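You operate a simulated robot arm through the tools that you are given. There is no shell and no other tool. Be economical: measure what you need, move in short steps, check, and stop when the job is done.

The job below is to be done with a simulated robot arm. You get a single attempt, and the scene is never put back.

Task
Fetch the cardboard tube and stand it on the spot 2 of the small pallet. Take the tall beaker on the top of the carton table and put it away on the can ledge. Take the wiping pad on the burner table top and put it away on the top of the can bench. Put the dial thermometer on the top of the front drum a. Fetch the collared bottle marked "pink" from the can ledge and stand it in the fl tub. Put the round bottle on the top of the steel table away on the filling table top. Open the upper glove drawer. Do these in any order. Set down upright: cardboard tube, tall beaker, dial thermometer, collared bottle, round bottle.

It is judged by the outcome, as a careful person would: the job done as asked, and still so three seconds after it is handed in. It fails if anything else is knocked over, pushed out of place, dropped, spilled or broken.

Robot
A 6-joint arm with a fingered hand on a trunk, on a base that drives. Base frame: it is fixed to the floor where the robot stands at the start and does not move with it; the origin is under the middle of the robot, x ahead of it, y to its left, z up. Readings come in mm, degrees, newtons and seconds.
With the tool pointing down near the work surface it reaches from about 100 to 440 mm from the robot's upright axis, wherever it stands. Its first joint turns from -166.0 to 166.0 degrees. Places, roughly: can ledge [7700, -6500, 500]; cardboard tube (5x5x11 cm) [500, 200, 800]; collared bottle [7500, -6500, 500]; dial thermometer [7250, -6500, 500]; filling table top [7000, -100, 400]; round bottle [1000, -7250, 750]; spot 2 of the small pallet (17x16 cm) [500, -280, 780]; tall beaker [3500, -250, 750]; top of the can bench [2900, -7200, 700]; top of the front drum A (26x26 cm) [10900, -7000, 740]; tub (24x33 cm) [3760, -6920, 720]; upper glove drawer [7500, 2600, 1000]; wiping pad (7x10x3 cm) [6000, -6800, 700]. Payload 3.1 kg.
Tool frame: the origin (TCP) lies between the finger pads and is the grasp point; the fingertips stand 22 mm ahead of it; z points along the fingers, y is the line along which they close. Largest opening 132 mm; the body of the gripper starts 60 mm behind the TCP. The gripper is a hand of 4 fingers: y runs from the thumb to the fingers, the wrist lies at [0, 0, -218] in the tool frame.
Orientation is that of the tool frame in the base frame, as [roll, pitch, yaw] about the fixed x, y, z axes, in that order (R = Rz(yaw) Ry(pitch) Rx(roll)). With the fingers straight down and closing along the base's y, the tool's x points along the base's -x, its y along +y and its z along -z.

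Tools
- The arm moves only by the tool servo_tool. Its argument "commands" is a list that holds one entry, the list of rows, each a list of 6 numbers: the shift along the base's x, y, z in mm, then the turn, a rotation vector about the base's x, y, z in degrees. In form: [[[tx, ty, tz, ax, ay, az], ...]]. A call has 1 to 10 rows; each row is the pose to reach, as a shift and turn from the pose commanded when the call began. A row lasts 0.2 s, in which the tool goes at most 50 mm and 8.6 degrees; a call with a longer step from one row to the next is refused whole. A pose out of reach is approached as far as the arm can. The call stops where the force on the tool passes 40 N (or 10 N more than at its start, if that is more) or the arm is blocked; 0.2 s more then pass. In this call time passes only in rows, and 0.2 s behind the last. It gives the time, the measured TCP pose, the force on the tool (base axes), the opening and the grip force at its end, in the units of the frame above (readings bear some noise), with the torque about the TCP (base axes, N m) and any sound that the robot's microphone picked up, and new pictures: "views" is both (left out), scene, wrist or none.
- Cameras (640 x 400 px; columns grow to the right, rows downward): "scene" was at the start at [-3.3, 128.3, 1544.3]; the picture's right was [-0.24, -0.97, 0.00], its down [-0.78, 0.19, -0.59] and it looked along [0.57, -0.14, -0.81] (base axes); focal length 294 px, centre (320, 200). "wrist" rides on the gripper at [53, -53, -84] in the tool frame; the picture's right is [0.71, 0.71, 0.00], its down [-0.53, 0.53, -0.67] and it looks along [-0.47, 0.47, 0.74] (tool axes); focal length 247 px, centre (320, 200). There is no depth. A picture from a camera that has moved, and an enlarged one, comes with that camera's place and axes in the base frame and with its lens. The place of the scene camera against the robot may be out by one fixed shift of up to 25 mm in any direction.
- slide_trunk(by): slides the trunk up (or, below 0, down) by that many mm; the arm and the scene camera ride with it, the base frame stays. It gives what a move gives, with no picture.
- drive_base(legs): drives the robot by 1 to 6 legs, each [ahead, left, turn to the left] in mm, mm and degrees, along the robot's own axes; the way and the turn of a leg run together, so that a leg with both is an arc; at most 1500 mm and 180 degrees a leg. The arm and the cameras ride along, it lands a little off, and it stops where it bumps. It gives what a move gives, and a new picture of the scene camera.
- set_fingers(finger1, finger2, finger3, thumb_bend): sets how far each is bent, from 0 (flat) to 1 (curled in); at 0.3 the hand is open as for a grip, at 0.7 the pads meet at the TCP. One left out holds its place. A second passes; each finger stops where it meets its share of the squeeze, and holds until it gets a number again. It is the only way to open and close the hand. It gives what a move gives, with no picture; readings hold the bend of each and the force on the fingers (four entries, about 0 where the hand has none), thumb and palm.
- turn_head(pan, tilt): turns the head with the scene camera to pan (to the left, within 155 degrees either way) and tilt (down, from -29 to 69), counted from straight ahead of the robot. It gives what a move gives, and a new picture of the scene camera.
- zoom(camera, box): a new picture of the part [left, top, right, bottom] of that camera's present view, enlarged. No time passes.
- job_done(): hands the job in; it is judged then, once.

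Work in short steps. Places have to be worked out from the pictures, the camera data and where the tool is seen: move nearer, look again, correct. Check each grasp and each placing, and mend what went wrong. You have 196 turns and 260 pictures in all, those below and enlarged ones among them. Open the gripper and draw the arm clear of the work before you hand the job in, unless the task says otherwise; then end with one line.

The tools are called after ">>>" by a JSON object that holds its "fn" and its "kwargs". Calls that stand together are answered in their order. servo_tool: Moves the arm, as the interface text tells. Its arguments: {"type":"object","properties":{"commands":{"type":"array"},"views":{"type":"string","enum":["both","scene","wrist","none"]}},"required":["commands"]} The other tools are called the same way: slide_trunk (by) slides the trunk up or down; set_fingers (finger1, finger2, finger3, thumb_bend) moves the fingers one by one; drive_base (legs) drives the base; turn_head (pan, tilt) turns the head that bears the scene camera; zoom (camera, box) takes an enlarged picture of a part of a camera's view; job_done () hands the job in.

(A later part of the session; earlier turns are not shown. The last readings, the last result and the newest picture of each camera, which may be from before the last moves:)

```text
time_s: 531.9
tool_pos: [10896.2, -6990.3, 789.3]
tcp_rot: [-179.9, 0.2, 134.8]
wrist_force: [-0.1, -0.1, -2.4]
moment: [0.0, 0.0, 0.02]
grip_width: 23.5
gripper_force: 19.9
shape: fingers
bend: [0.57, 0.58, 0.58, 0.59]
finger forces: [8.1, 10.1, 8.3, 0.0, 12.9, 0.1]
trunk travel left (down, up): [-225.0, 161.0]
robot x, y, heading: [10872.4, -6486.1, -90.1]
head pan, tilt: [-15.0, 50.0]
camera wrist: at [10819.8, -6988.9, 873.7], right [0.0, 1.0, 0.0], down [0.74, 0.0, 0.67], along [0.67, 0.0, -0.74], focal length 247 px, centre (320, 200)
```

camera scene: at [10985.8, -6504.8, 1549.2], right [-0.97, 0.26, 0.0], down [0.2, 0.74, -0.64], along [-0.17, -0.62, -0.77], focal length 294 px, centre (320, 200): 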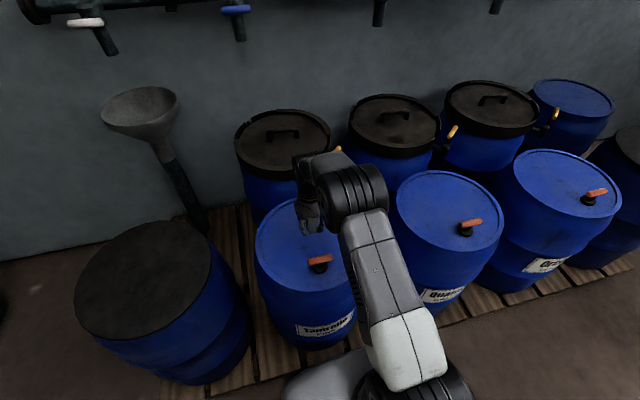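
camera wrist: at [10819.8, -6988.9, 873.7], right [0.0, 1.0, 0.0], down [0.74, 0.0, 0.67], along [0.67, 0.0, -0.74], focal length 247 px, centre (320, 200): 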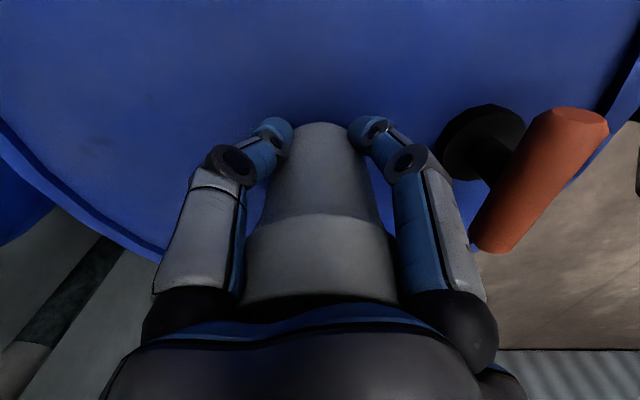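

Not yet touching; I continue slowly.

>>> {"fn": "servo_tool", "kwargs": {"commands": [[[0, 0, -4, 0, 0, 0], [0, 0, -8, 0, 0, 0], [0, 0, -12, 0, 0, 0], [0, 0, -16, 0, 0, 0], [0, 0, -20, 0, 0, 0], [0, 0, -24, 0, 0, 0]]], "views": "wrist"}}

```text
time_s: 533.3
tool_pos: [10895.7, -6990.8, 769.6]
tcp_rot: [-179.5, 0.5, 134.8]
wrist_force: [-1.7, 2.1, 33.0]
moment: [0.14, 0.04, 0.02]
grip_width: 23.3
gripper_force: 25.4
shape: fingers
bend: [0.57, 0.57, 0.58, 0.59]
finger forces: [11.1, 11.9, 10.8, 0.0, 15.8, 0.0]
trunk travel left (down, up): [-225.0, 161.0]
robot x, y, heading: [10871.8, -6488.3, -90.0]
head pan, tilt: [-15.0, 50.0]
camera wrist: at [10819.8, -6987.9, 854.1], right [0.0, 1.0, -0.01], down [0.74, 0.01, 0.67], along [0.67, -0.01, -0.74], focal length 247 px, centre (320, 200)
```

wrist: 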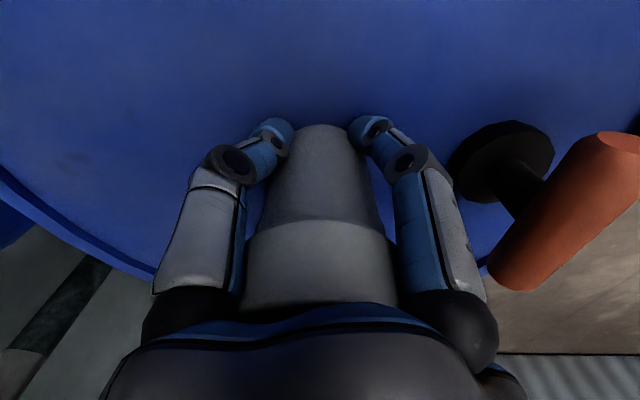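

Contact. I ease up 4 mm, release in two steps, and rise.

>>> {"fn": "servo_tool", "kwargs": {"commands": [[[0, 0, 4, 0, 0, 0]]], "views": "none"}}

>>> {"fn": "set_fingers", "kwargs": {"finger1": 0.48, "finger2": 0.48, "finger3": 0.48, "thumb_bend": 0.48}}

>>> {"fn": "set_fingers", "kwargs": {"finger1": 0.3, "finger2": 0.3, "finger3": 0.3, "thumb_bend": 0.3}}

>>> {"fn": "servo_tool", "kwargs": {"commands": [[[0, 0, 10, 0, 0, 0], [0, 0, 30, 0, 0, 0], [0, 0, 65, 0, 0, 0], [0, 0, 110, 0, 0, 0], [0, 0, 150, 0, 0, 0]]], "views": "both"}}

```text
time_s: 533.7
tool_pos: [10896.3, -6990.7, 770.8]
tcp_rot: [-179.7, 0.3, 134.7]
wrist_force: [-2.5, -3.9, 21.3]
moment: [-0.02, 0.06, 0.01]
grip_width: 23.5
gripper_force: 24.3
shape: fingers
bend: [0.57, 0.57, 0.58, 0.59]
finger forces: [9.8, 10.3, 11.3, 0.0, 16.8, 0.0]
trunk travel left (down, up): [-225.0, 161.0]
robot x, y, heading: [10872.3, -6488.9, -90.3]
head pan, tilt: [-15.0, 50.0]
```

```text
time_s: 534.7
tool_pos: [10895.7, -6989.3, 769.5]
tcp_rot: [-179.9, 0.1, 134.8]
wrist_force: [-0.5, 0.7, 1.5]
moment: [-0.03, -0.05, 0.02]
grip_width: 45.3
gripper_force: 0.7
shape: fingers
bend: [0.48, 0.48, 0.48, 0.48]
finger forces: [1.1, 0.5, 0.4, 0.1, 0.1, 0.0]
trunk travel left (down, up): [-225.0, 161.0]
robot x, y, heading: [10873.4, -6484.0, -90.1]
head pan, tilt: [-15.0, 50.0]
```

```text
time_s: 535.7
tool_pos: [10896.8, -6989.3, 769.4]
tcp_rot: [-179.9, 0.1, 134.8]
wrist_force: [-0.6, 1.5, 2.5]
moment: [-0.05, 0.04, 0.0]
grip_width: 87.6
gripper_force: 1.4
shape: fingers
bend: [0.3, 0.3, 0.3, 0.3]
finger forces: [1.3, 0.7, 0.2, 0.0, 0.0, 0.0]
trunk travel left (down, up): [-225.0, 161.0]
robot x, y, heading: [10873.6, -6488.2, -90.1]
head pan, tilt: [-15.0, 50.0]
```

```text
time_s: 536.9
tool_pos: [10894.4, -6989.3, 919.5]
tcp_rot: [-179.9, 0.1, 134.8]
wrist_force: [-0.3, 1.3, -0.1]
moment: [-0.01, -0.04, 0.06]
grip_width: 87.6
gripper_force: 0.0
shape: fingers
bend: [0.3, 0.3, 0.3, 0.3]
finger forces: [0.1, 0.0, 0.0, 0.0, 0.0, 0.0]
trunk travel left (down, up): [-225.0, 161.0]
robot x, y, heading: [10875.7, -6484.3, -90.1]
head pan, tilt: [-15.0, 50.0]
camera scene: at [10985.7, -6503.6, 1549.3], right [-0.97, 0.26, 0.0], down [0.2, 0.74, -0.64], along [-0.17, -0.62, -0.77], focal length 294 px, centre (320, 200)
camera wrist: at [10819.1, -6988.6, 1004.5], right [0.0, 1.0, 0.0], down [0.74, 0.0, 0.67], along [0.67, 0.0, -0.74], focal length 247 px, centre (320, 200)
```

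scene: 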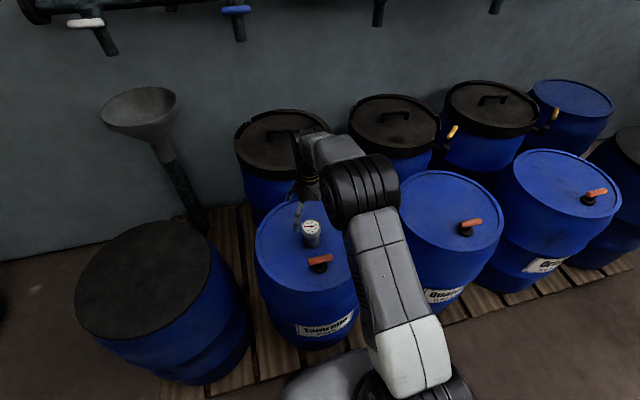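
wrist: 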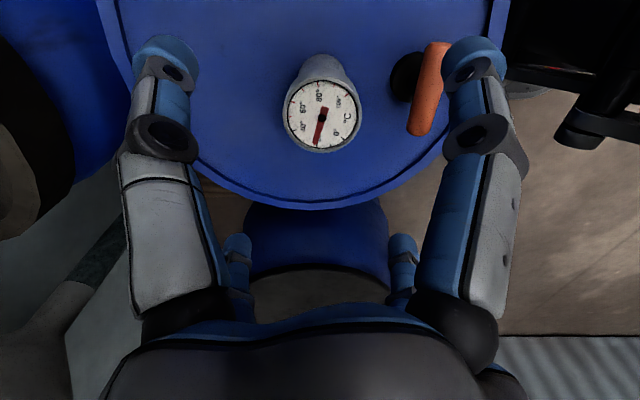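

The thermometer stands on front drum A. I retract and drive back in front of the PINK bottle at ≈(7790, -6533).

>>> {"fn": "servo_tool", "kwargs": {"commands": [[[0, 45, 0, 0, 0, -8], [0, 90, 0, 0, 0, -16], [-5, 135, 0, 0, 0, -24], [-10, 180, 0, 0, 0, -32], [-15, 220, 0, 0, 0, -40], [-18, 245, 0, 0, 0, -44]]], "views": "none"}}

>>> {"fn": "drive_base", "kwargs": {"legs": [[-530, 0, 0], [0, -1025, 0], [0, -1025, 0], [0, -1025, 0]]}}

>>> {"fn": "turn_head", "kwargs": {"pan": -5, "tilt": 52}}

>>> {"fn": "servo_tool", "kwargs": {"commands": [[[0, -45, 0, 0, 0, 0], [0, -90, 0, 0, 0, 0], [0, -130, 0, 0, 0, 0]]], "views": "both"}}

```text
time_s: 538.3
tool_pos: [10878.3, -6745.3, 920.4]
tcp_rot: [-179.9, 0.0, 90.8]
wrist_force: [0.4, -0.1, 0.2]
moment: [0.0, 0.01, -0.02]
grip_width: 87.5
gripper_force: 0.1
shape: fingers
bend: [0.3, 0.3, 0.3, 0.3]
finger forces: [0.0, 0.0, 0.1, 0.0, 0.0, 0.0]
trunk travel left (down, up): [-225.0, 161.0]
robot x, y, heading: [10872.7, -6487.4, -90.0]
head pan, tilt: [-15.0, 50.0]
```

```text
time_s: 556.0
tool_pos: [7804.3, -6205.1, 920.7]
tcp_rot: [-179.8, 0.1, 90.7]
wrist_force: [-0.3, -0.2, 0.3]
moment: [0.0, 0.0, 0.0]
grip_width: 87.5
gripper_force: 0.1
shape: fingers
bend: [0.3, 0.3, 0.3, 0.3]
finger forces: [0.0, 0.0, 0.0, 0.0, 0.0, 0.0]
trunk travel left (down, up): [-225.0, 161.0]
robot x, y, heading: [7798.2, -5946.4, -89.9]
head pan, tilt: [-15.0, 50.0]
camera scene: at [7911.3, -5963.4, 1549.3], right [-0.96, 0.26, 0.0], down [0.2, 0.74, -0.64], along [-0.17, -0.62, -0.77], focal length 294 px, centre (320, 200)
```

scene: 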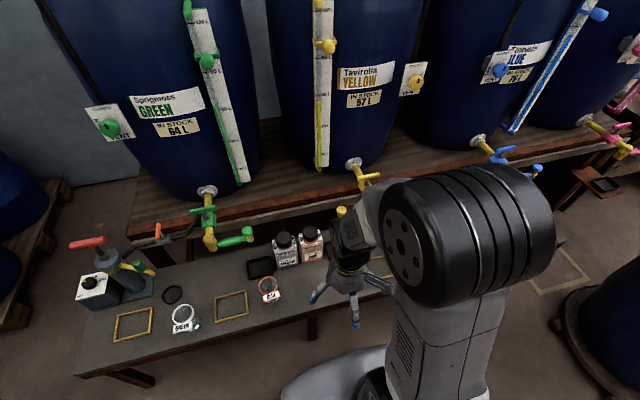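

```text
time_s: 556.8
tool_pos: [7804.0, -6204.1, 920.0]
tcp_rot: [-179.9, 0.1, 90.8]
wrist_force: [-0.2, 0.7, 0.0]
moment: [0.03, 0.01, 0.02]
grip_width: 87.4
gripper_force: 0.0
shape: fingers
bend: [0.3, 0.3, 0.3, 0.3]
finger forces: [0.0, 0.0, 0.0, 0.1, 0.0, 0.0]
trunk travel left (down, up): [-225.0, 161.0]
robot x, y, heading: [7797.7, -5946.7, -90.3]
head pan, tilt: [-5.0, 52.0]
camera scene: at [7925.1, -5963.9, 1546.6], right [-1.0, 0.09, 0.0], down [0.07, 0.78, -0.62], along [-0.06, -0.61, -0.79], focal length 294 px, centre (320, 200)
```

scene: 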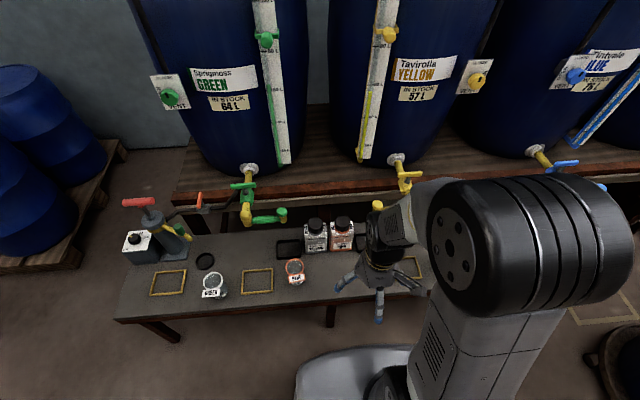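

```text
time_s: 557.5
tool_pos: [7803.4, -6336.4, 920.1]
tcp_rot: [-179.8, -0.1, 90.7]
wrist_force: [-0.1, 0.1, 0.5]
moment: [0.02, 0.02, 0.02]
grip_width: 87.4
gripper_force: 0.0
shape: fingers
bend: [0.3, 0.3, 0.3, 0.3]
finger forces: [0.0, 0.1, 0.1, 0.0, 0.0, 0.0]
trunk travel left (down, up): [-225.0, 161.0]
robot x, y, heading: [7801.1, -5948.3, -90.3]
head pan, tilt: [-5.0, 52.0]
camera scene: at [7925.1, -5965.3, 1546.6], right [-1.0, 0.09, 0.0], down [0.07, 0.79, -0.61], along [-0.06, -0.61, -0.79], focal length 294 px, centre (320, 200)
camera wrist: at [7749.5, -6283.1, 1003.7], right [0.7, 0.72, 0.0], down [0.53, -0.52, 0.67], along [0.48, -0.47, -0.74], focal length 247 px, centre (320, 200)
```

scene: 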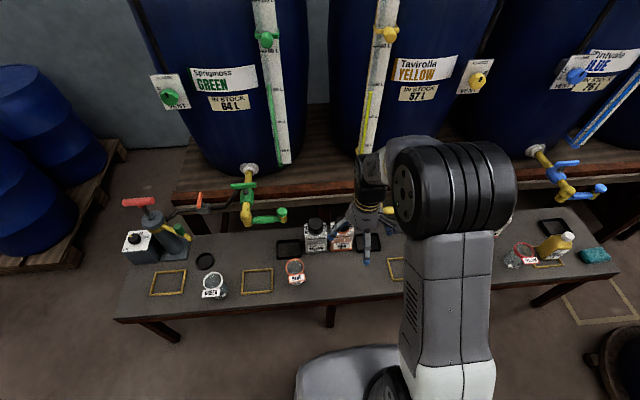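
wrist: 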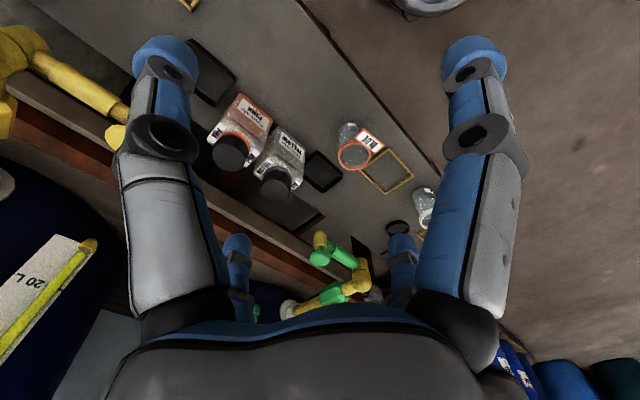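

The PINK bottle is ≈(7795, -6560), too far for facing the ledge (600 mm). I'll stand sideways as at the carton table: back off, turn to heading 0, and move right up to y≈-6052.

>>> {"fn": "servo_tool", "kwargs": {"commands": [[[0, 45, 0, 0, 0, 0], [0, 90, 0, 0, 0, 0], [0, 130, 0, 0, 0, 0]]], "views": "none"}}

>>> {"fn": "drive_base", "kwargs": {"legs": [[-170, 0, 0], [0, 0, 90], [0, -265, 0]]}}

>>> {"fn": "turn_head", "kwargs": {"pan": -90, "tilt": 52}}

```text
time_s: 558.4
tool_pos: [7802.3, -6202.2, 919.5]
tcp_rot: [-179.8, 0.2, 90.7]
wrist_force: [-0.4, -0.4, 1.0]
moment: [0.03, 0.0, 0.01]
grip_width: 87.5
gripper_force: 0.0
shape: fingers
bend: [0.3, 0.3, 0.3, 0.3]
finger forces: [0.0, 0.0, 0.0, 0.2, 0.1, 0.0]
trunk travel left (down, up): [-225.0, 161.0]
robot x, y, heading: [7797.0, -5945.6, -90.2]
head pan, tilt: [-5.0, 52.0]
```

```text
time_s: 565.1
tool_pos: [8055.7, -6039.8, 919.6]
tcp_rot: [-179.9, 0.1, -179.2]
wrist_force: [0.0, -0.8, 0.3]
moment: [0.03, 0.01, -0.04]
grip_width: 87.4
gripper_force: 0.0
shape: fingers
bend: [0.3, 0.3, 0.3, 0.3]
finger forces: [0.0, 0.0, 0.0, 0.0, 0.0, 0.1]
trunk travel left (down, up): [-225.0, 161.0]
robot x, y, heading: [7795.6, -6041.7, -0.0]
head pan, tilt: [-5.0, 52.0]
camera scene: at [7799.3, -5906.1, 1546.7], right [-0.09, -1.0, 0.0], down [-0.78, 0.07, -0.62], along [0.61, -0.05, -0.79], focal length 294 px, centre (320, 200)
```

scene: 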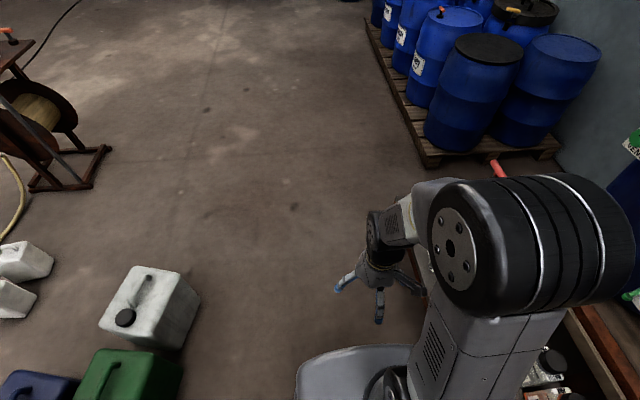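

```text
time_s: 566.7
tool_pos: [8055.6, -6037.7, 920.0]
tcp_rot: [-179.8, 0.2, -179.2]
wrist_force: [0.3, 0.2, 1.1]
moment: [0.0, 0.03, 0.01]
grip_width: 87.5
gripper_force: 0.1
shape: fingers
bend: [0.3, 0.3, 0.3, 0.3]
finger forces: [0.1, 0.1, 0.0, 0.1, 0.0, 0.0]
trunk travel left (down, up): [-225.0, 161.0]
robot x, y, heading: [7795.3, -6044.2, -0.1]
head pan, tilt: [-90.0, 52.0]
camera scene: at [7724.4, -5973.1, 1546.6], right [-1.0, 0.0, 0.0], down [0.0, 0.79, -0.62], along [0.0, -0.62, -0.79], focal length 294 px, centre (320, 200)
```

scene: 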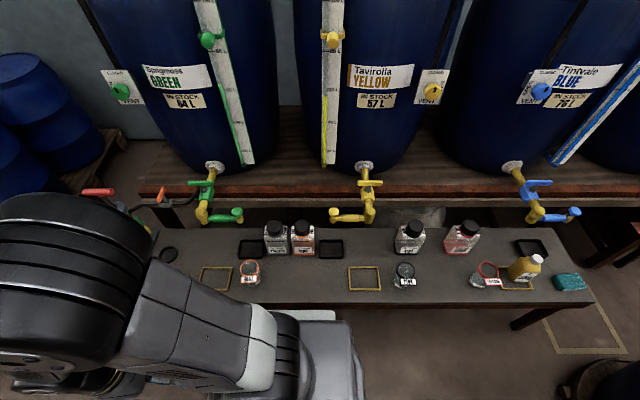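

I move 30 mm closer to the ledge and swing the arm round to -y, turning the tool with it.

>>> {"fn": "drive_base", "kwargs": {"legs": [[0, -30, 0]]}}

>>> {"fn": "servo_tool", "kwargs": {"commands": [[[-3, -41, 0, 0, 0, -8.2], [-11, -77, 0, 0, 0, -16.4], [-24, -112, 0, 0, 0, -24.6], [-41, -145, 0, 0, 0, -32.8], [-64, -175, 0, 0, 0, -41], [-90, -201, 0, 0, 0, -49.2], [-120, -223, 0, 0, 0, -57.4], [-153, -241, 0, 0, 0, -65.6], [-187, -254, 0, 0, 0, -73.8], [-224, -261, 0, 0, 0, -82]]], "views": "none"}}

>>> {"fn": "servo_tool", "kwargs": {"commands": [[[-15, -30, 0, 0, 0, -4], [-25, -75, 0, 0, 0, -8], [-25, -120, 0, 0, 0, -8]]], "views": "both"}}

```text
time_s: 567.5
tool_pos: [8055.4, -6071.6, 920.0]
tcp_rot: [180.0, 0.1, -179.2]
wrist_force: [0.5, 0.4, -0.2]
moment: [0.02, -0.01, -0.02]
grip_width: 87.7
gripper_force: 0.0
shape: fingers
bend: [0.3, 0.3, 0.3, 0.3]
finger forces: [0.0, 0.0, 0.0, 0.0, 0.1, 0.1]
trunk travel left (down, up): [-225.0, 161.0]
robot x, y, heading: [7796.9, -6074.1, -0.0]
head pan, tilt: [-90.0, 52.0]
camera scene: at [7724.2, -6005.3, 1546.7], right [-1.0, 0.0, 0.0], down [0.0, 0.79, -0.61], along [0.0, -0.61, -0.79], focal length 294 px, centre (320, 200)
```

scene: 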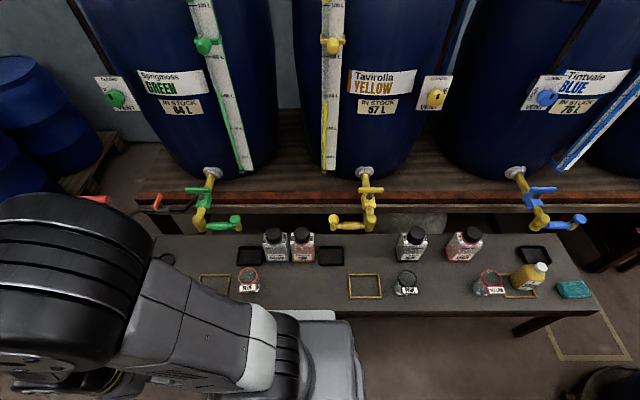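

```text
time_s: 569.7
tool_pos: [7831.1, -6329.2, 919.5]
tcp_rot: [-179.8, 0.1, 98.6]
wrist_force: [0.0, -0.6, -0.4]
moment: [-0.01, 0.0, 0.0]
grip_width: 87.5
gripper_force: 0.0
shape: fingers
bend: [0.3, 0.3, 0.3, 0.3]
finger forces: [0.1, 0.0, 0.0, 0.0, 0.0, 0.1]
trunk travel left (down, up): [-225.0, 161.0]
robot x, y, heading: [7796.9, -6072.7, 0.0]
head pan, tilt: [-90.0, 52.0]
```

```text
time_s: 570.5
tool_pos: [7807.0, -6451.0, 919.2]
tcp_rot: [-180.0, -0.1, 90.7]
wrist_force: [-0.1, 0.7, -0.2]
moment: [0.02, 0.01, 0.0]
grip_width: 87.5
gripper_force: 0.1
shape: fingers
bend: [0.3, 0.3, 0.3, 0.3]
finger forces: [0.0, 0.0, 0.0, 0.1, 0.0, 0.0]
trunk travel left (down, up): [-225.0, 161.0]
robot x, y, heading: [7795.2, -6075.6, -0.0]
head pan, tilt: [-90.0, 52.0]
camera scene: at [7724.1, -6004.4, 1546.7], right [-1.0, 0.0, 0.0], down [0.0, 0.79, -0.61], along [0.0, -0.61, -0.79], focal length 294 px, centre (320, 200)
camera wrist: at [7751.6, -6397.9, 1003.7], right [0.7, 0.72, 0.0], down [0.53, -0.52, 0.67], along [0.48, -0.47, -0.74], focal length 247 px, centre (320, 200)
```

scene: 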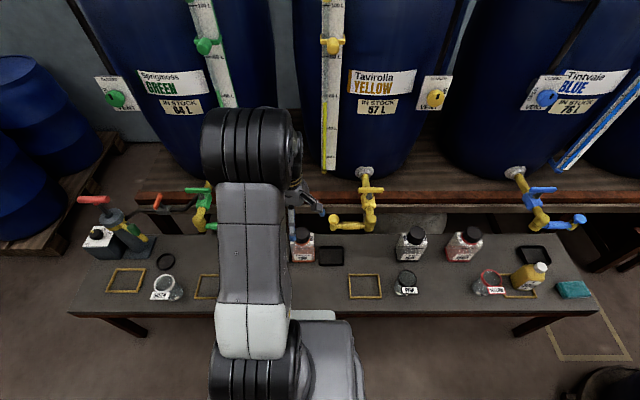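
wrist: 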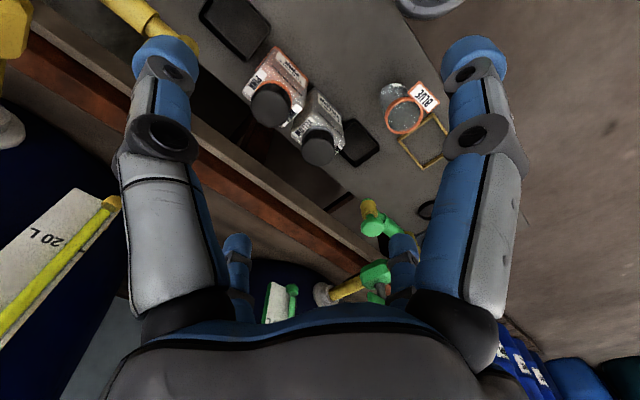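

Cap top is at about (7801, -6551, 634), reach ≈476. I narrow the fingers, lower the trunk 200 mm, and move over the cap with a 42° turn so the fingers miss the YELLOW bottle.

>>> {"fn": "set_fingers", "kwargs": {"finger1": 0.38, "finger2": 0.38, "finger3": 0.38, "thumb_bend": 0.38}}

>>> {"fn": "slide_trunk", "kwargs": {"by": -190}}

>>> {"fn": "servo_tool", "kwargs": {"commands": [[[-1, -20, 0, 0, 0, 8.4], [-3, -40, 0, 0, 0, 16.8], [-4, -60, 0, 0, 0, 25.2], [-5, -80, 0, 0, 0, 33.6], [-6, -100, 0, 0, 0, 42]]], "views": "both"}}

```text
time_s: 571.5
tool_pos: [7805.0, -6450.1, 920.0]
tcp_rot: [-179.9, 0.1, 90.8]
wrist_force: [0.0, 0.6, -0.1]
moment: [0.02, 0.01, -0.02]
grip_width: 69.8
gripper_force: 0.1
shape: fingers
bend: [0.38, 0.38, 0.38, 0.38]
finger forces: [0.1, 0.1, 0.0, 0.1, 0.0, 0.0]
trunk travel left (down, up): [-225.0, 161.0]
robot x, y, heading: [7796.7, -6075.9, 0.0]
head pan, tilt: [-90.0, 52.0]
```

```text
time_s: 573.6
tool_pos: [7806.5, -6448.9, 730.0]
tcp_rot: [-180.0, 0.1, 90.8]
wrist_force: [-0.5, -0.1, 0.2]
moment: [-0.03, -0.03, -0.04]
grip_width: 70.1
gripper_force: 0.1
shape: fingers
bend: [0.38, 0.38, 0.38, 0.38]
finger forces: [0.1, 0.0, 0.1, 0.1, 0.1, 0.0]
trunk travel left (down, up): [-35.0, 351.0]
robot x, y, heading: [7797.0, -6073.1, -0.3]
head pan, tilt: [-90.0, 52.0]
```

```text
time_s: 574.8
tool_pos: [7799.3, -6550.8, 729.8]
tcp_rot: [-179.9, 0.1, 133.0]
wrist_force: [0.2, 1.0, -0.4]
moment: [-0.02, 0.0, 0.03]
grip_width: 69.9
gripper_force: 0.1
shape: fingers
bend: [0.38, 0.38, 0.38, 0.38]
finger forces: [0.0, 0.0, 0.1, 0.1, 0.0, 0.0]
trunk travel left (down, up): [-35.0, 351.0]
robot x, y, heading: [7799.0, -6072.1, 0.0]
head pan, tilt: [-90.0, 52.0]
camera scene: at [7724.1, -6003.4, 1356.2], right [-1.0, 0.0, 0.0], down [0.0, 0.79, -0.62], along [0.0, -0.62, -0.79], focal length 294 px, centre (320, 200)
camera wrist: at [7723.8, -6546.9, 813.7], right [0.04, 1.0, 0.0], down [0.74, -0.03, 0.67], along [0.67, -0.03, -0.74], focal length 247 px, centre (320, 200)
```

scene: 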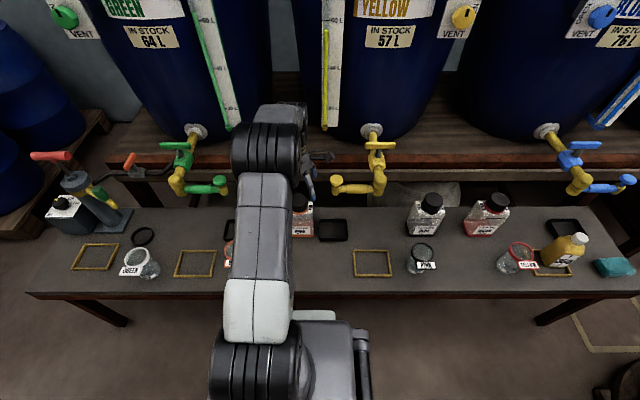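
wrist: 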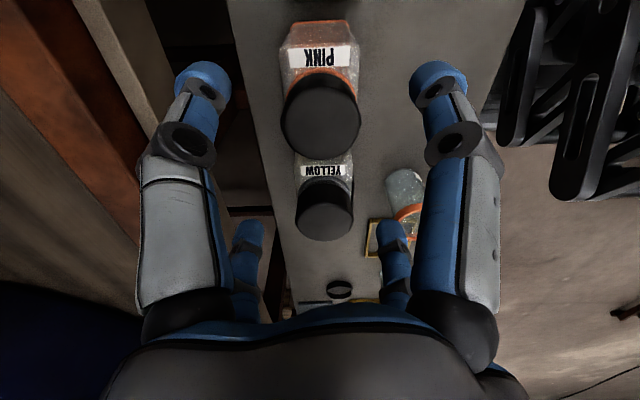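

The cap is ~59 mm wide and centred 5 mm further in +x. I open slightly to 0.32, shift, and descend to z≈598.

>>> {"fn": "set_fingers", "kwargs": {"finger1": 0.32, "finger2": 0.32, "finger3": 0.32, "thumb_bend": 0.32}}

>>> {"fn": "servo_tool", "kwargs": {"commands": [[[4, 0, -35, 0, 0, 0], [5, 0, -70, 0, 0, 0], [5, 0, -100, 0, 0, 0], [5, 0, -120, 0, 0, 0]]], "views": "wrist"}}

```text
time_s: 575.8
tool_pos: [7799.2, -6549.9, 729.9]
tcp_rot: [-179.9, 0.0, 132.9]
wrist_force: [0.0, 0.0, 0.2]
moment: [0.01, 0.02, 0.01]
grip_width: 82.7
gripper_force: 0.0
shape: fingers
bend: [0.32, 0.32, 0.32, 0.32]
finger forces: [0.1, 0.0, 0.0, 0.0, 0.0, 0.1]
trunk travel left (down, up): [-35.0, 351.0]
robot x, y, heading: [7800.2, -6076.0, -0.1]
head pan, tilt: [-90.0, 52.0]
```

```text
time_s: 576.8
tool_pos: [7805.1, -6550.7, 609.6]
tcp_rot: [-179.9, 0.0, 132.8]
wrist_force: [-0.1, 1.0, 0.7]
moment: [0.04, 0.0, -0.01]
grip_width: 83.2
gripper_force: 0.0
shape: fingers
bend: [0.32, 0.32, 0.32, 0.32]
finger forces: [0.0, 0.1, 0.1, 0.0, 0.0, 0.0]
trunk travel left (down, up): [-35.0, 351.0]
robot x, y, heading: [7798.8, -6075.7, -0.0]
head pan, tilt: [-90.0, 52.0]
heard: click, click
camera wrist: at [7729.0, -6546.8, 692.6], right [0.04, 1.0, 0.0], down [0.74, -0.03, 0.67], along [0.67, -0.03, -0.74], focal length 247 px, centre (320, 200)
```

wrist: 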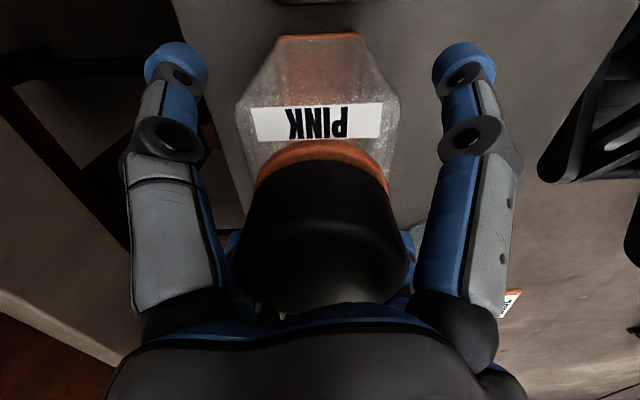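

I heard clicks but read no forces; the cap is near the palm and the orange collar is just above the grip plane. I rise 15 mm and close on collar and cap.

>>> {"fn": "servo_tool", "kwargs": {"commands": [[[-2, 0, 15, 0, 0, 0]]], "views": "none"}}

>>> {"fn": "set_fingers", "kwargs": {"finger1": 0.7, "finger2": 0.7, "finger3": 0.7, "thumb_bend": 0.7}}

>>> {"fn": "zoom", "kwargs": {"camera": "wrist", "box": [0, 0, 640, 400]}}

```text
time_s: 577.2
tool_pos: [7802.1, -6550.8, 624.8]
tcp_rot: [-179.8, 0.2, 132.8]
wrist_force: [0.1, 0.3, 0.0]
moment: [0.02, -0.01, -0.04]
grip_width: 82.9
gripper_force: 0.0
shape: fingers
bend: [0.32, 0.32, 0.32, 0.32]
finger forces: [0.0, 0.0, 0.0, 0.0, 0.0, 0.0]
trunk travel left (down, up): [-35.0, 351.0]
robot x, y, heading: [7801.1, -6072.4, -0.3]
head pan, tilt: [-90.0, 52.0]
```

```text
time_s: 578.2
tool_pos: [7803.3, -6551.1, 624.4]
tcp_rot: [-179.9, 0.1, 132.8]
wrist_force: [-0.4, -0.8, 3.0]
moment: [-0.04, 0.07, 0.0]
grip_width: 54.7
gripper_force: 21.5
shape: fingers
bend: [0.44, 0.44, 0.45, 0.47]
finger forces: [11.5, 9.3, 7.4, 0.0, 14.7, 0.1]
trunk travel left (down, up): [-35.0, 351.0]
robot x, y, heading: [7794.9, -6071.4, -0.0]
head pan, tilt: [-90.0, 52.0]
```

```text
1.00 times, centred on (320, 200) of wrist (not enlarged: the box is as wide or as high as the picture)
camera zoom: at [7726.9, -6546.5, 708.8], right [0.04, 1.0, 0.0], down [0.74, -0.03, 0.67], along [0.67, -0.03, -0.74], focal length 247 px, centre (320, 200)
```

zoom: 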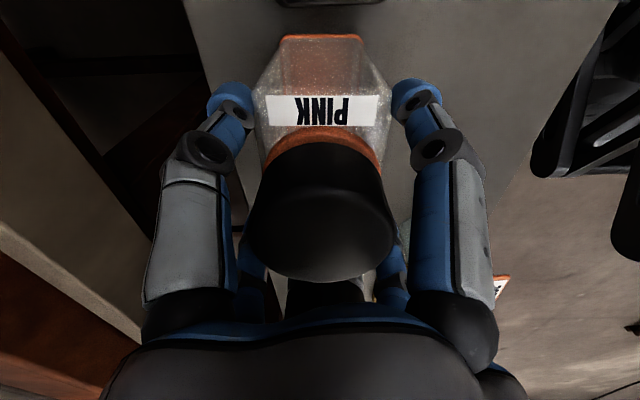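

Gripped at 21 N around cap and shoulder. I lift gently and check that it comes along.

>>> {"fn": "servo_tool", "kwargs": {"commands": [[[0, 0, 5, 0, 0, 0], [0, 0, 12, 0, 0, 0], [0, 0, 22, 0, 0, 0]]], "views": "both"}}

```text
time_s: 579.0
tool_pos: [7807.0, -6550.5, 647.1]
tcp_rot: [-179.8, 0.2, 133.0]
wrist_force: [17.9, -1.1, -7.6]
moment: [0.07, 1.01, 0.04]
grip_width: 55.0
gripper_force: 22.8
shape: fingers
bend: [0.44, 0.44, 0.45, 0.47]
finger forces: [12.3, 9.7, 7.4, 0.0, 14.7, 0.0]
trunk travel left (down, up): [-35.0, 351.0]
robot x, y, heading: [7800.2, -6076.9, -0.1]
head pan, tilt: [-90.0, 52.0]
camera scene: at [7726.9, -6003.6, 1356.3], right [-1.0, 0.0, 0.0], down [0.0, 0.79, -0.62], along [0.0, -0.62, -0.79], focal length 294 px, centre (320, 200)
camera wrist: at [7730.7, -6547.2, 731.3], right [0.04, 1.0, 0.0], down [0.74, -0.02, 0.67], along [0.67, -0.03, -0.74], focal length 247 px, centre (320, 200)
```

scene: 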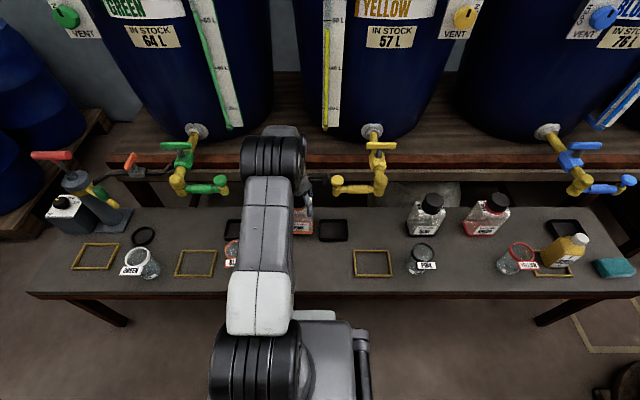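
wrist: 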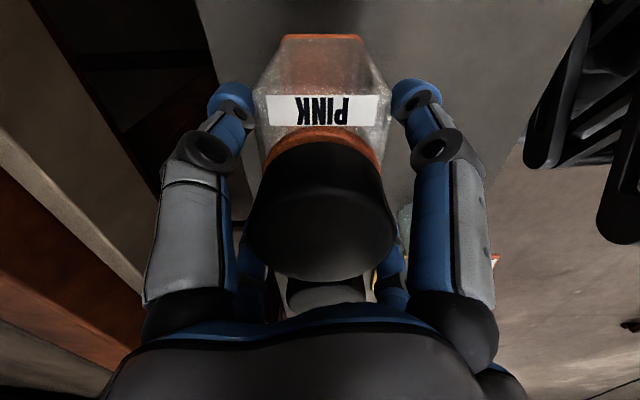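

A sideways force of 18 N: the hand brushes the yellow tap on the -x side. I move away toward +y (free space) at this height before lifting further.

>>> {"fn": "servo_tool", "kwargs": {"commands": [[[5, 8, -2, 0, 0, 0], [7, 20, -2, 0, 0, 0], [7, 40, -2, 0, 0, 0], [7, 70, 0, 0, 0, 0]]], "views": "both"}}

```text
time_s: 580.0
tool_pos: [7810.4, -6480.3, 647.3]
tcp_rot: [-179.8, 0.1, 132.8]
wrist_force: [0.1, 0.3, -0.5]
moment: [-0.01, 0.01, -0.01]
grip_width: 54.9
gripper_force: 23.0
shape: fingers
bend: [0.44, 0.44, 0.45, 0.47]
finger forces: [12.9, 10.0, 7.8, 0.0, 15.2, 0.0]
trunk travel left (down, up): [-35.0, 351.0]
robot x, y, heading: [7799.3, -6076.0, 0.0]
head pan, tilt: [-90.0, 52.0]
camera scene: at [7724.1, -6003.0, 1356.2], right [-1.0, 0.0, 0.0], down [0.0, 0.79, -0.62], along [0.0, -0.62, -0.79], focal length 294 px, centre (320, 200)
camera wrist: at [7734.3, -6475.9, 730.4], right [0.04, 1.0, 0.0], down [0.74, -0.03, 0.67], along [0.67, -0.03, -0.74], focal length 247 px, centre (320, 200)
```

scene: 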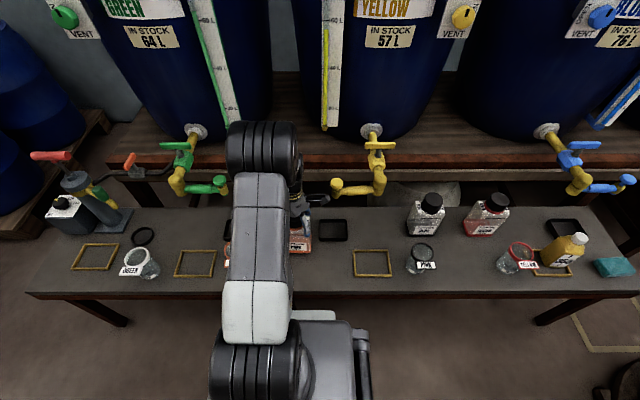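
wrist: 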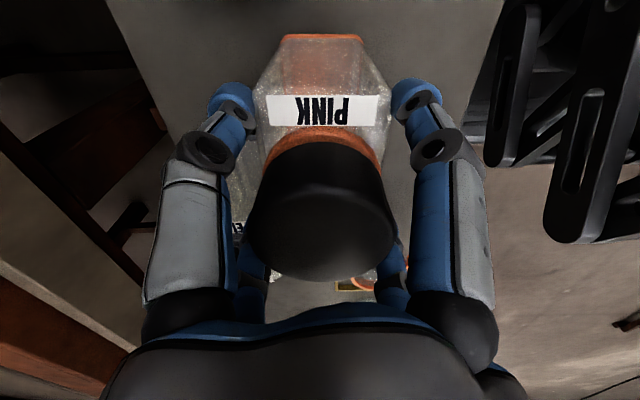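

The force is gone and the bottle came along; the tap looks unchanged. I lift, retract, raise the trunk, and swing the arm to the front.

>>> {"fn": "servo_tool", "kwargs": {"commands": [[[0, 10, 40, 0, 0, 0], [0, 30, 80, 0, 0, 0], [0, 60, 110, 0, 0, 0], [0, 100, 120, 0, 0, 0], [0, 145, 120, 0, 0, 0]]], "views": "scene"}}

>>> {"fn": "slide_trunk", "kwargs": {"by": 190}}

>>> {"fn": "drive_base", "kwargs": {"legs": [[0, 300, 0]]}}

```text
time_s: 581.2
tool_pos: [7810.3, -6334.1, 767.8]
tcp_rot: [-180.0, 0.1, 132.8]
wrist_force: [-0.1, -0.3, -0.4]
moment: [-0.01, -0.02, 0.01]
grip_width: 54.4
gripper_force: 23.4
shape: fingers
bend: [0.44, 0.44, 0.45, 0.47]
finger forces: [13.4, 10.4, 8.1, 0.1, 15.6, 0.0]
trunk travel left (down, up): [-35.0, 351.0]
robot x, y, heading: [7795.1, -6076.7, 0.1]
head pan, tilt: [-90.0, 52.0]
camera scene: at [7724.2, -6002.6, 1356.1], right [-1.0, 0.0, 0.0], down [0.0, 0.79, -0.62], along [0.0, -0.62, -0.79], focal length 294 px, centre (320, 200)
```

scene: 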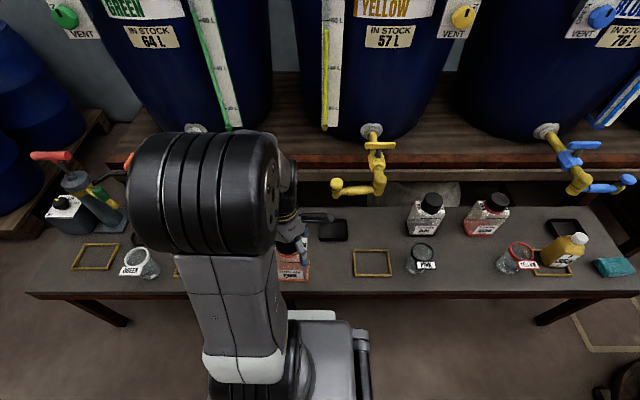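

```text
time_s: 583.3
tool_pos: [7811.5, -6335.0, 958.5]
tcp_rot: [-179.9, 0.1, 132.8]
wrist_force: [0.6, -0.2, -1.5]
moment: [0.01, 0.03, 0.01]
grip_width: 54.9
gripper_force: 24.1
shape: fingers
bend: [0.44, 0.44, 0.45, 0.47]
finger forces: [13.4, 10.3, 8.2, 0.0, 15.5, 0.0]
trunk travel left (down, up): [-225.0, 161.0]
robot x, y, heading: [7799.5, -6075.8, -0.2]
head pan, tilt: [-90.0, 52.0]
```

```text
time_s: 585.4
tool_pos: [7810.7, -6033.3, 958.9]
tcp_rot: [-179.9, 0.2, 132.8]
wrist_force: [0.8, 0.1, -0.4]
moment: [0.01, 0.0, 0.0]
grip_width: 54.5
gripper_force: 23.6
shape: fingers
bend: [0.44, 0.44, 0.45, 0.47]
finger forces: [13.5, 10.4, 8.1, 0.0, 15.7, 0.0]
trunk travel left (down, up): [-225.0, 161.0]
robot x, y, heading: [7794.6, -5773.3, -0.1]
head pan, tilt: [-90.0, 52.0]
camera scene: at [7724.3, -5701.2, 1546.5], right [-1.0, 0.0, 0.0], down [0.0, 0.79, -0.62], along [0.0, -0.62, -0.79], focal length 294 px, centre (320, 200)
```

scene: 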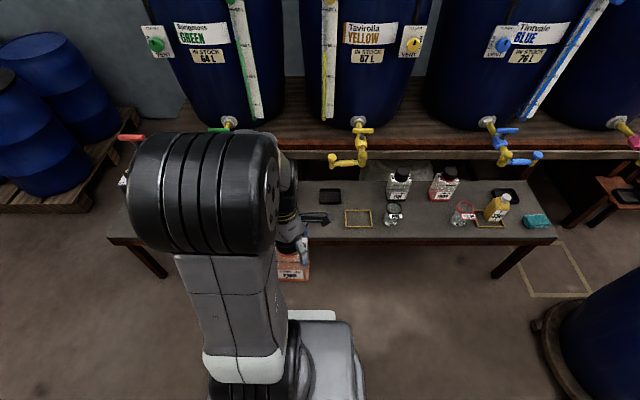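

I swing the arm to the front and check the ledge, in particular the YELLOW bottle.

>>> {"fn": "servo_tool", "kwargs": {"commands": [[[36, 5, 0, 0, 0, 8.2], [70, 15, 0, 0, 0, 16.4], [103, 30, 0, 0, 0, 24.6], [133, 49, 0, 0, 0, 32.8], [160, 72, 0, 0, 0, 41], [183, 99, 0, 0, 0, 49.2], [202, 129, 0, 0, 0, 57.4], [217, 162, 0, 0, 0, 65.6], [227, 196, 0, 0, 0, 73.8], [232, 232, 0, 0, 0, 82]]], "views": "scene"}}

>>> {"fn": "zoom", "kwargs": {"camera": "wrist", "box": [0, 0, 640, 400]}}

```text
time_s: 587.5
tool_pos: [8041.4, -5800.7, 957.8]
tcp_rot: [-179.9, 0.1, -145.0]
wrist_force: [-0.4, -0.8, -1.3]
moment: [-0.01, 0.02, 0.01]
grip_width: 54.3
gripper_force: 23.1
shape: fingers
bend: [0.44, 0.44, 0.45, 0.47]
finger forces: [13.3, 10.0, 7.9, 0.1, 15.4, 0.0]
trunk travel left (down, up): [-225.0, 161.0]
robot x, y, heading: [7801.3, -5769.8, 0.2]
head pan, tilt: [-90.0, 52.0]
camera scene: at [7724.4, -5701.6, 1546.6], right [-1.0, 0.0, 0.0], down [0.0, 0.79, -0.62], along [0.0, -0.62, -0.79], focal length 294 px, centre (320, 200)
```

scene: 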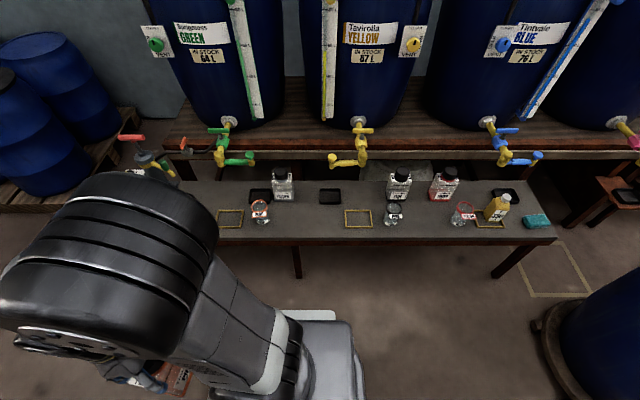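

```text
1.00 times, centred on (320, 200) of wrist (not enlarged: the box is as wide or as high as the picture)
camera zoom: at [8028.4, -5874.2, 1042.1], right [-0.98, 0.17, 0.0], down [0.13, 0.73, 0.67], along [0.12, 0.66, -0.74], focal length 247 px, centre (320, 200)
```

zoom: 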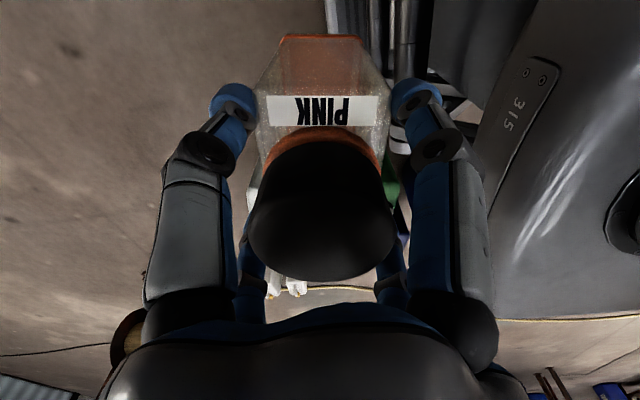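

All bottles on the ledge stand. I drive the PINK bottle back west: past the dolly drum, over the hose, and round to the wall benches.

>>> {"fn": "drive_base", "kwargs": {"legs": [[-628, -85, 0], [0, 0, -65], [-1330, 6, 0], [0, 0, 65], [-900, 1100, 0], [-1300, 200, 0]]}}

```text
time_s: 612.2
tool_pos: [5557.0, -3501.6, 959.5]
tcp_rot: [-179.7, 0.3, -145.4]
wrist_force: [-0.4, -0.7, -0.8]
moment: [-0.01, -0.02, 0.02]
grip_width: 54.3
gripper_force: 22.3
shape: fingers
bend: [0.44, 0.44, 0.46, 0.47]
finger forces: [12.8, 9.6, 7.5, 0.0, 14.9, 0.0]
trunk travel left (down, up): [-225.0, 161.0]
robot x, y, heading: [5317.1, -3475.8, -0.5]
head pan, tilt: [-90.0, 52.0]
stopped in leg 6: the robot was blocked; the commanded pose is now the measured one
camera scene: at [5235.5, -3400.4, 1546.2], right [-1.0, 0.01, 0.0], down [0.01, 0.79, -0.62], along [0.0, -0.62, -0.79], focal length 294 px, centre (320, 200)
```

scene: 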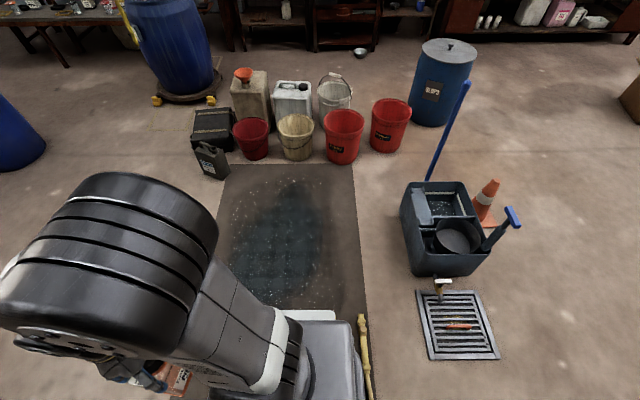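

The hose nozzle blocks on the left. I back off a bit, go 250 north, and continue west.

>>> {"fn": "drive_base", "kwargs": {"legs": [[80, 0, 0], [0, 300, 0.5], [-1000, 0, 0], [-850, -100, 0]]}}

```text
time_s: 623.4
tool_pos: [3837.4, -3285.6, 958.0]
tcp_rot: [-179.7, 0.2, -146.1]
wrist_force: [0.9, 0.4, -1.6]
moment: [0.0, -0.01, 0.01]
grip_width: 54.2
gripper_force: 22.1
shape: fingers
bend: [0.44, 0.44, 0.46, 0.47]
finger forces: [12.8, 9.7, 7.6, 0.0, 14.9, 0.0]
trunk travel left (down, up): [-225.0, 161.0]
robot x, y, heading: [3597.2, -3252.7, -0.8]
head pan, tilt: [-90.0, 52.0]
stopped in leg 4: the robot was blocked; the commanded pose is now the measured one
camera scene: at [3519.9, -3181.6, 1546.5], right [-1.0, 0.02, 0.0], down [0.01, 0.79, -0.62], along [-0.01, -0.62, -0.79], focal length 294 px, centre (320, 200)
```

scene: 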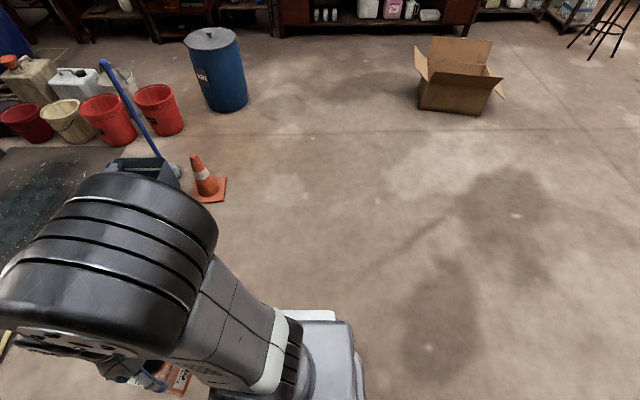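

I touched the red bucket's area; I back off to +x and go south to the benches, then turn to face the wall.

>>> {"fn": "drive_base", "kwargs": {"legs": [[70, 0, 0.8], [0, -1250, 0], [-170, -1100, 0], [200, -600, 0], [0, 0, -90]]}}

>>> {"fn": "turn_head", "kwargs": {"pan": 0, "tilt": 30}}

```text
time_s: 642.7
tool_pos: [3640.2, -6470.2, 958.0]
tcp_rot: [-179.7, 0.1, 123.3]
wrist_force: [0.1, -0.1, -0.8]
moment: [0.01, 0.02, 0.0]
grip_width: 54.1
gripper_force: 22.1
shape: fingers
bend: [0.44, 0.44, 0.46, 0.47]
finger forces: [12.3, 9.4, 7.3, 0.0, 14.4, 0.1]
trunk travel left (down, up): [-225.0, 161.0]
robot x, y, heading: [3675.9, -6228.3, -91.8]
head pan, tilt: [-90.0, 52.0]
camera scene: at [3734.6, -6171.1, 1546.6], right [0.03, 1.0, 0.0], down [0.79, -0.02, -0.62], along [-0.62, 0.02, -0.79], focal length 294 px, centre (320, 200)
```

scene: 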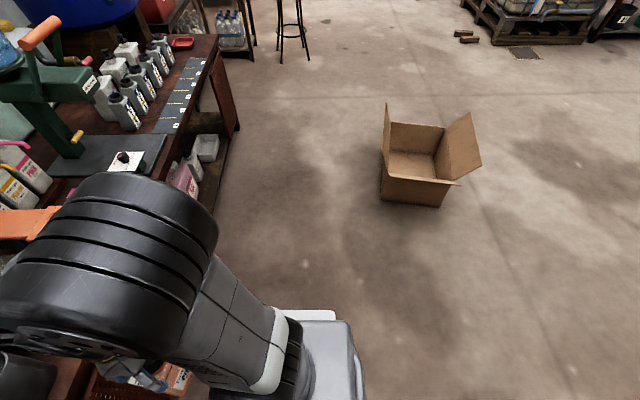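

```text
time_s: 644.3
tool_pos: [3639.6, -6470.8, 958.8]
tcp_rot: [-179.8, 0.1, 123.3]
wrist_force: [-0.3, -0.1, -0.9]
moment: [-0.01, -0.02, -0.01]
grip_width: 54.1
gripper_force: 21.9
shape: fingers
bend: [0.44, 0.44, 0.46, 0.47]
finger forces: [12.3, 9.5, 7.3, 0.0, 14.4, 0.1]
trunk travel left (down, up): [-225.0, 161.0]
robot x, y, heading: [3678.3, -6224.6, -91.4]
head pan, tilt: [0.0, 30.0]
camera scene: at [3807.1, -6263.6, 1578.8], right [-1.0, 0.03, 0.0], down [0.01, 0.5, -0.87], along [-0.03, -0.87, -0.5], focal length 294 px, centre (320, 200)
```

scene: 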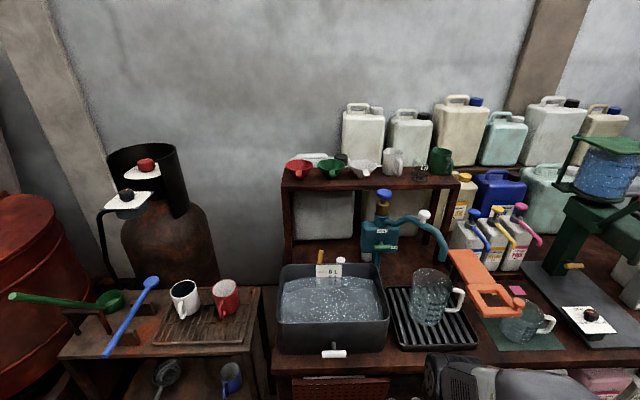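

The tub with the label is in front. I zoom to check it and its depth.

>>> {"fn": "zoom", "kwargs": {"camera": "scene", "box": [240, 220, 480, 380]}}

```text
2.50 times, centred on (360, 300) of scene
camera zoom: at [3807.1, -6263.6, 1578.8], right [-1.0, 0.03, 0.0], down [0.01, 0.5, -0.87], along [-0.03, -0.87, -0.5], focal length 735 px, centre (220, -50)
```

zoom: 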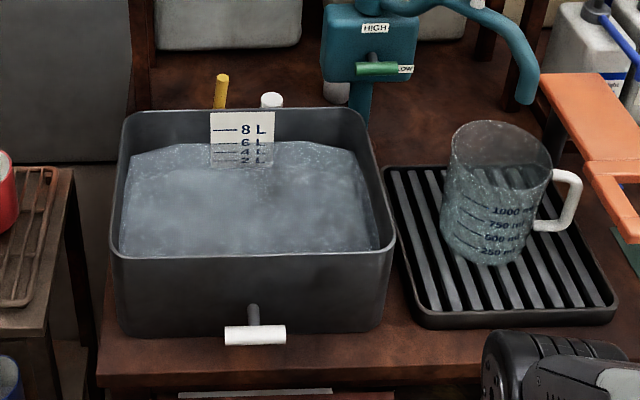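

The tub spans x≈3584–3906, y≈-6823…-7056 with rim z≈860. I drive in front of it, raise the bottle and extend over the tub.

>>> {"fn": "drive_base", "kwargs": {"legs": [[215, 72, 1.4]]}}

>>> {"fn": "servo_tool", "kwargs": {"commands": [[[6, 0, 45, 0, 0, 0], [12, 0, 90, 0, 0, 0], [20, -30, 120, 0, 0, 0], [26, -70, 130, 0, 0, 0], [30, -115, 130, 0, 0, 0], [34, -160, 130, 0, 0, 0], [36, -200, 130, 0, 0, 0]]], "views": "both"}}

```text
time_s: 646.1
tool_pos: [3713.9, -6687.7, 957.8]
tcp_rot: [-179.9, 0.1, 124.8]
wrist_force: [0.5, -0.2, -1.0]
moment: [0.03, 0.02, 0.02]
grip_width: 53.8
gripper_force: 21.9
shape: fingers
bend: [0.44, 0.44, 0.46, 0.47]
finger forces: [12.4, 9.6, 7.5, 0.0, 14.5, 0.0]
trunk travel left (down, up): [-225.0, 161.0]
robot x, y, heading: [3744.4, -6446.4, -90.3]
head pan, tilt: [0.0, 30.0]
camera scene: at [3876.5, -6478.3, 1578.7], right [-1.0, 0.01, 0.0], down [0.0, 0.5, -0.87], along [0.0, -0.87, -0.5], focal length 294 px, centre (320, 200)
```

scene: 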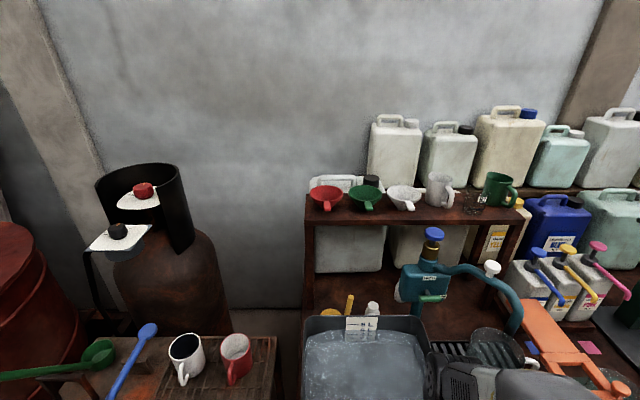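

```text
time_s: 647.7
tool_pos: [3748.0, -6888.9, 1087.5]
tcp_rot: [-179.9, 0.0, 124.6]
wrist_force: [-0.2, -0.1, -1.8]
moment: [0.03, 0.0, -0.04]
grip_width: 53.8
gripper_force: 24.3
shape: fingers
bend: [0.44, 0.44, 0.46, 0.48]
finger forces: [13.8, 10.3, 8.4, 0.0, 15.6, 0.1]
trunk travel left (down, up): [-225.0, 161.0]
robot x, y, heading: [3740.6, -6440.7, -90.3]
head pan, tilt: [0.0, 30.0]
camera scene: at [3876.0, -6478.5, 1578.7], right [-1.0, 0.01, 0.0], down [0.0, 0.5, -0.87], along [0.0, -0.87, -0.5], focal length 294 px, centre (320, 200)
camera wrist: at [3673.1, -6874.0, 1171.3], right [0.18, 0.98, 0.0], down [0.73, -0.13, 0.67], along [0.66, -0.12, -0.74], focal length 247 px, centre (320, 200)
```

scene: 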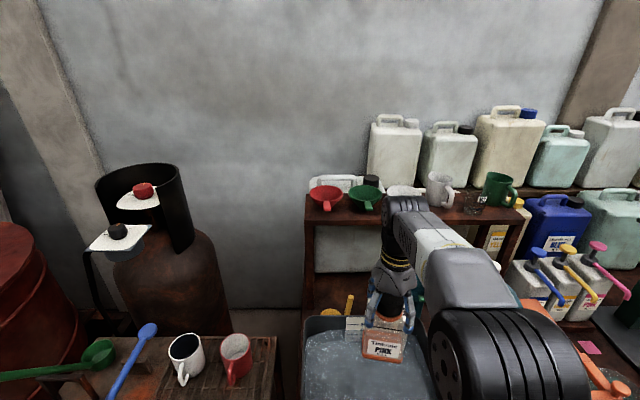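
wrist: 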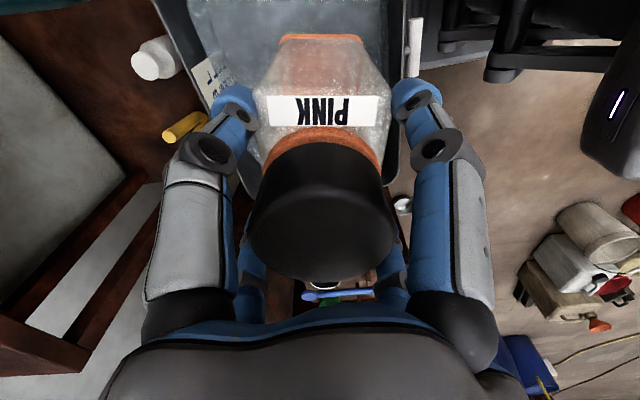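

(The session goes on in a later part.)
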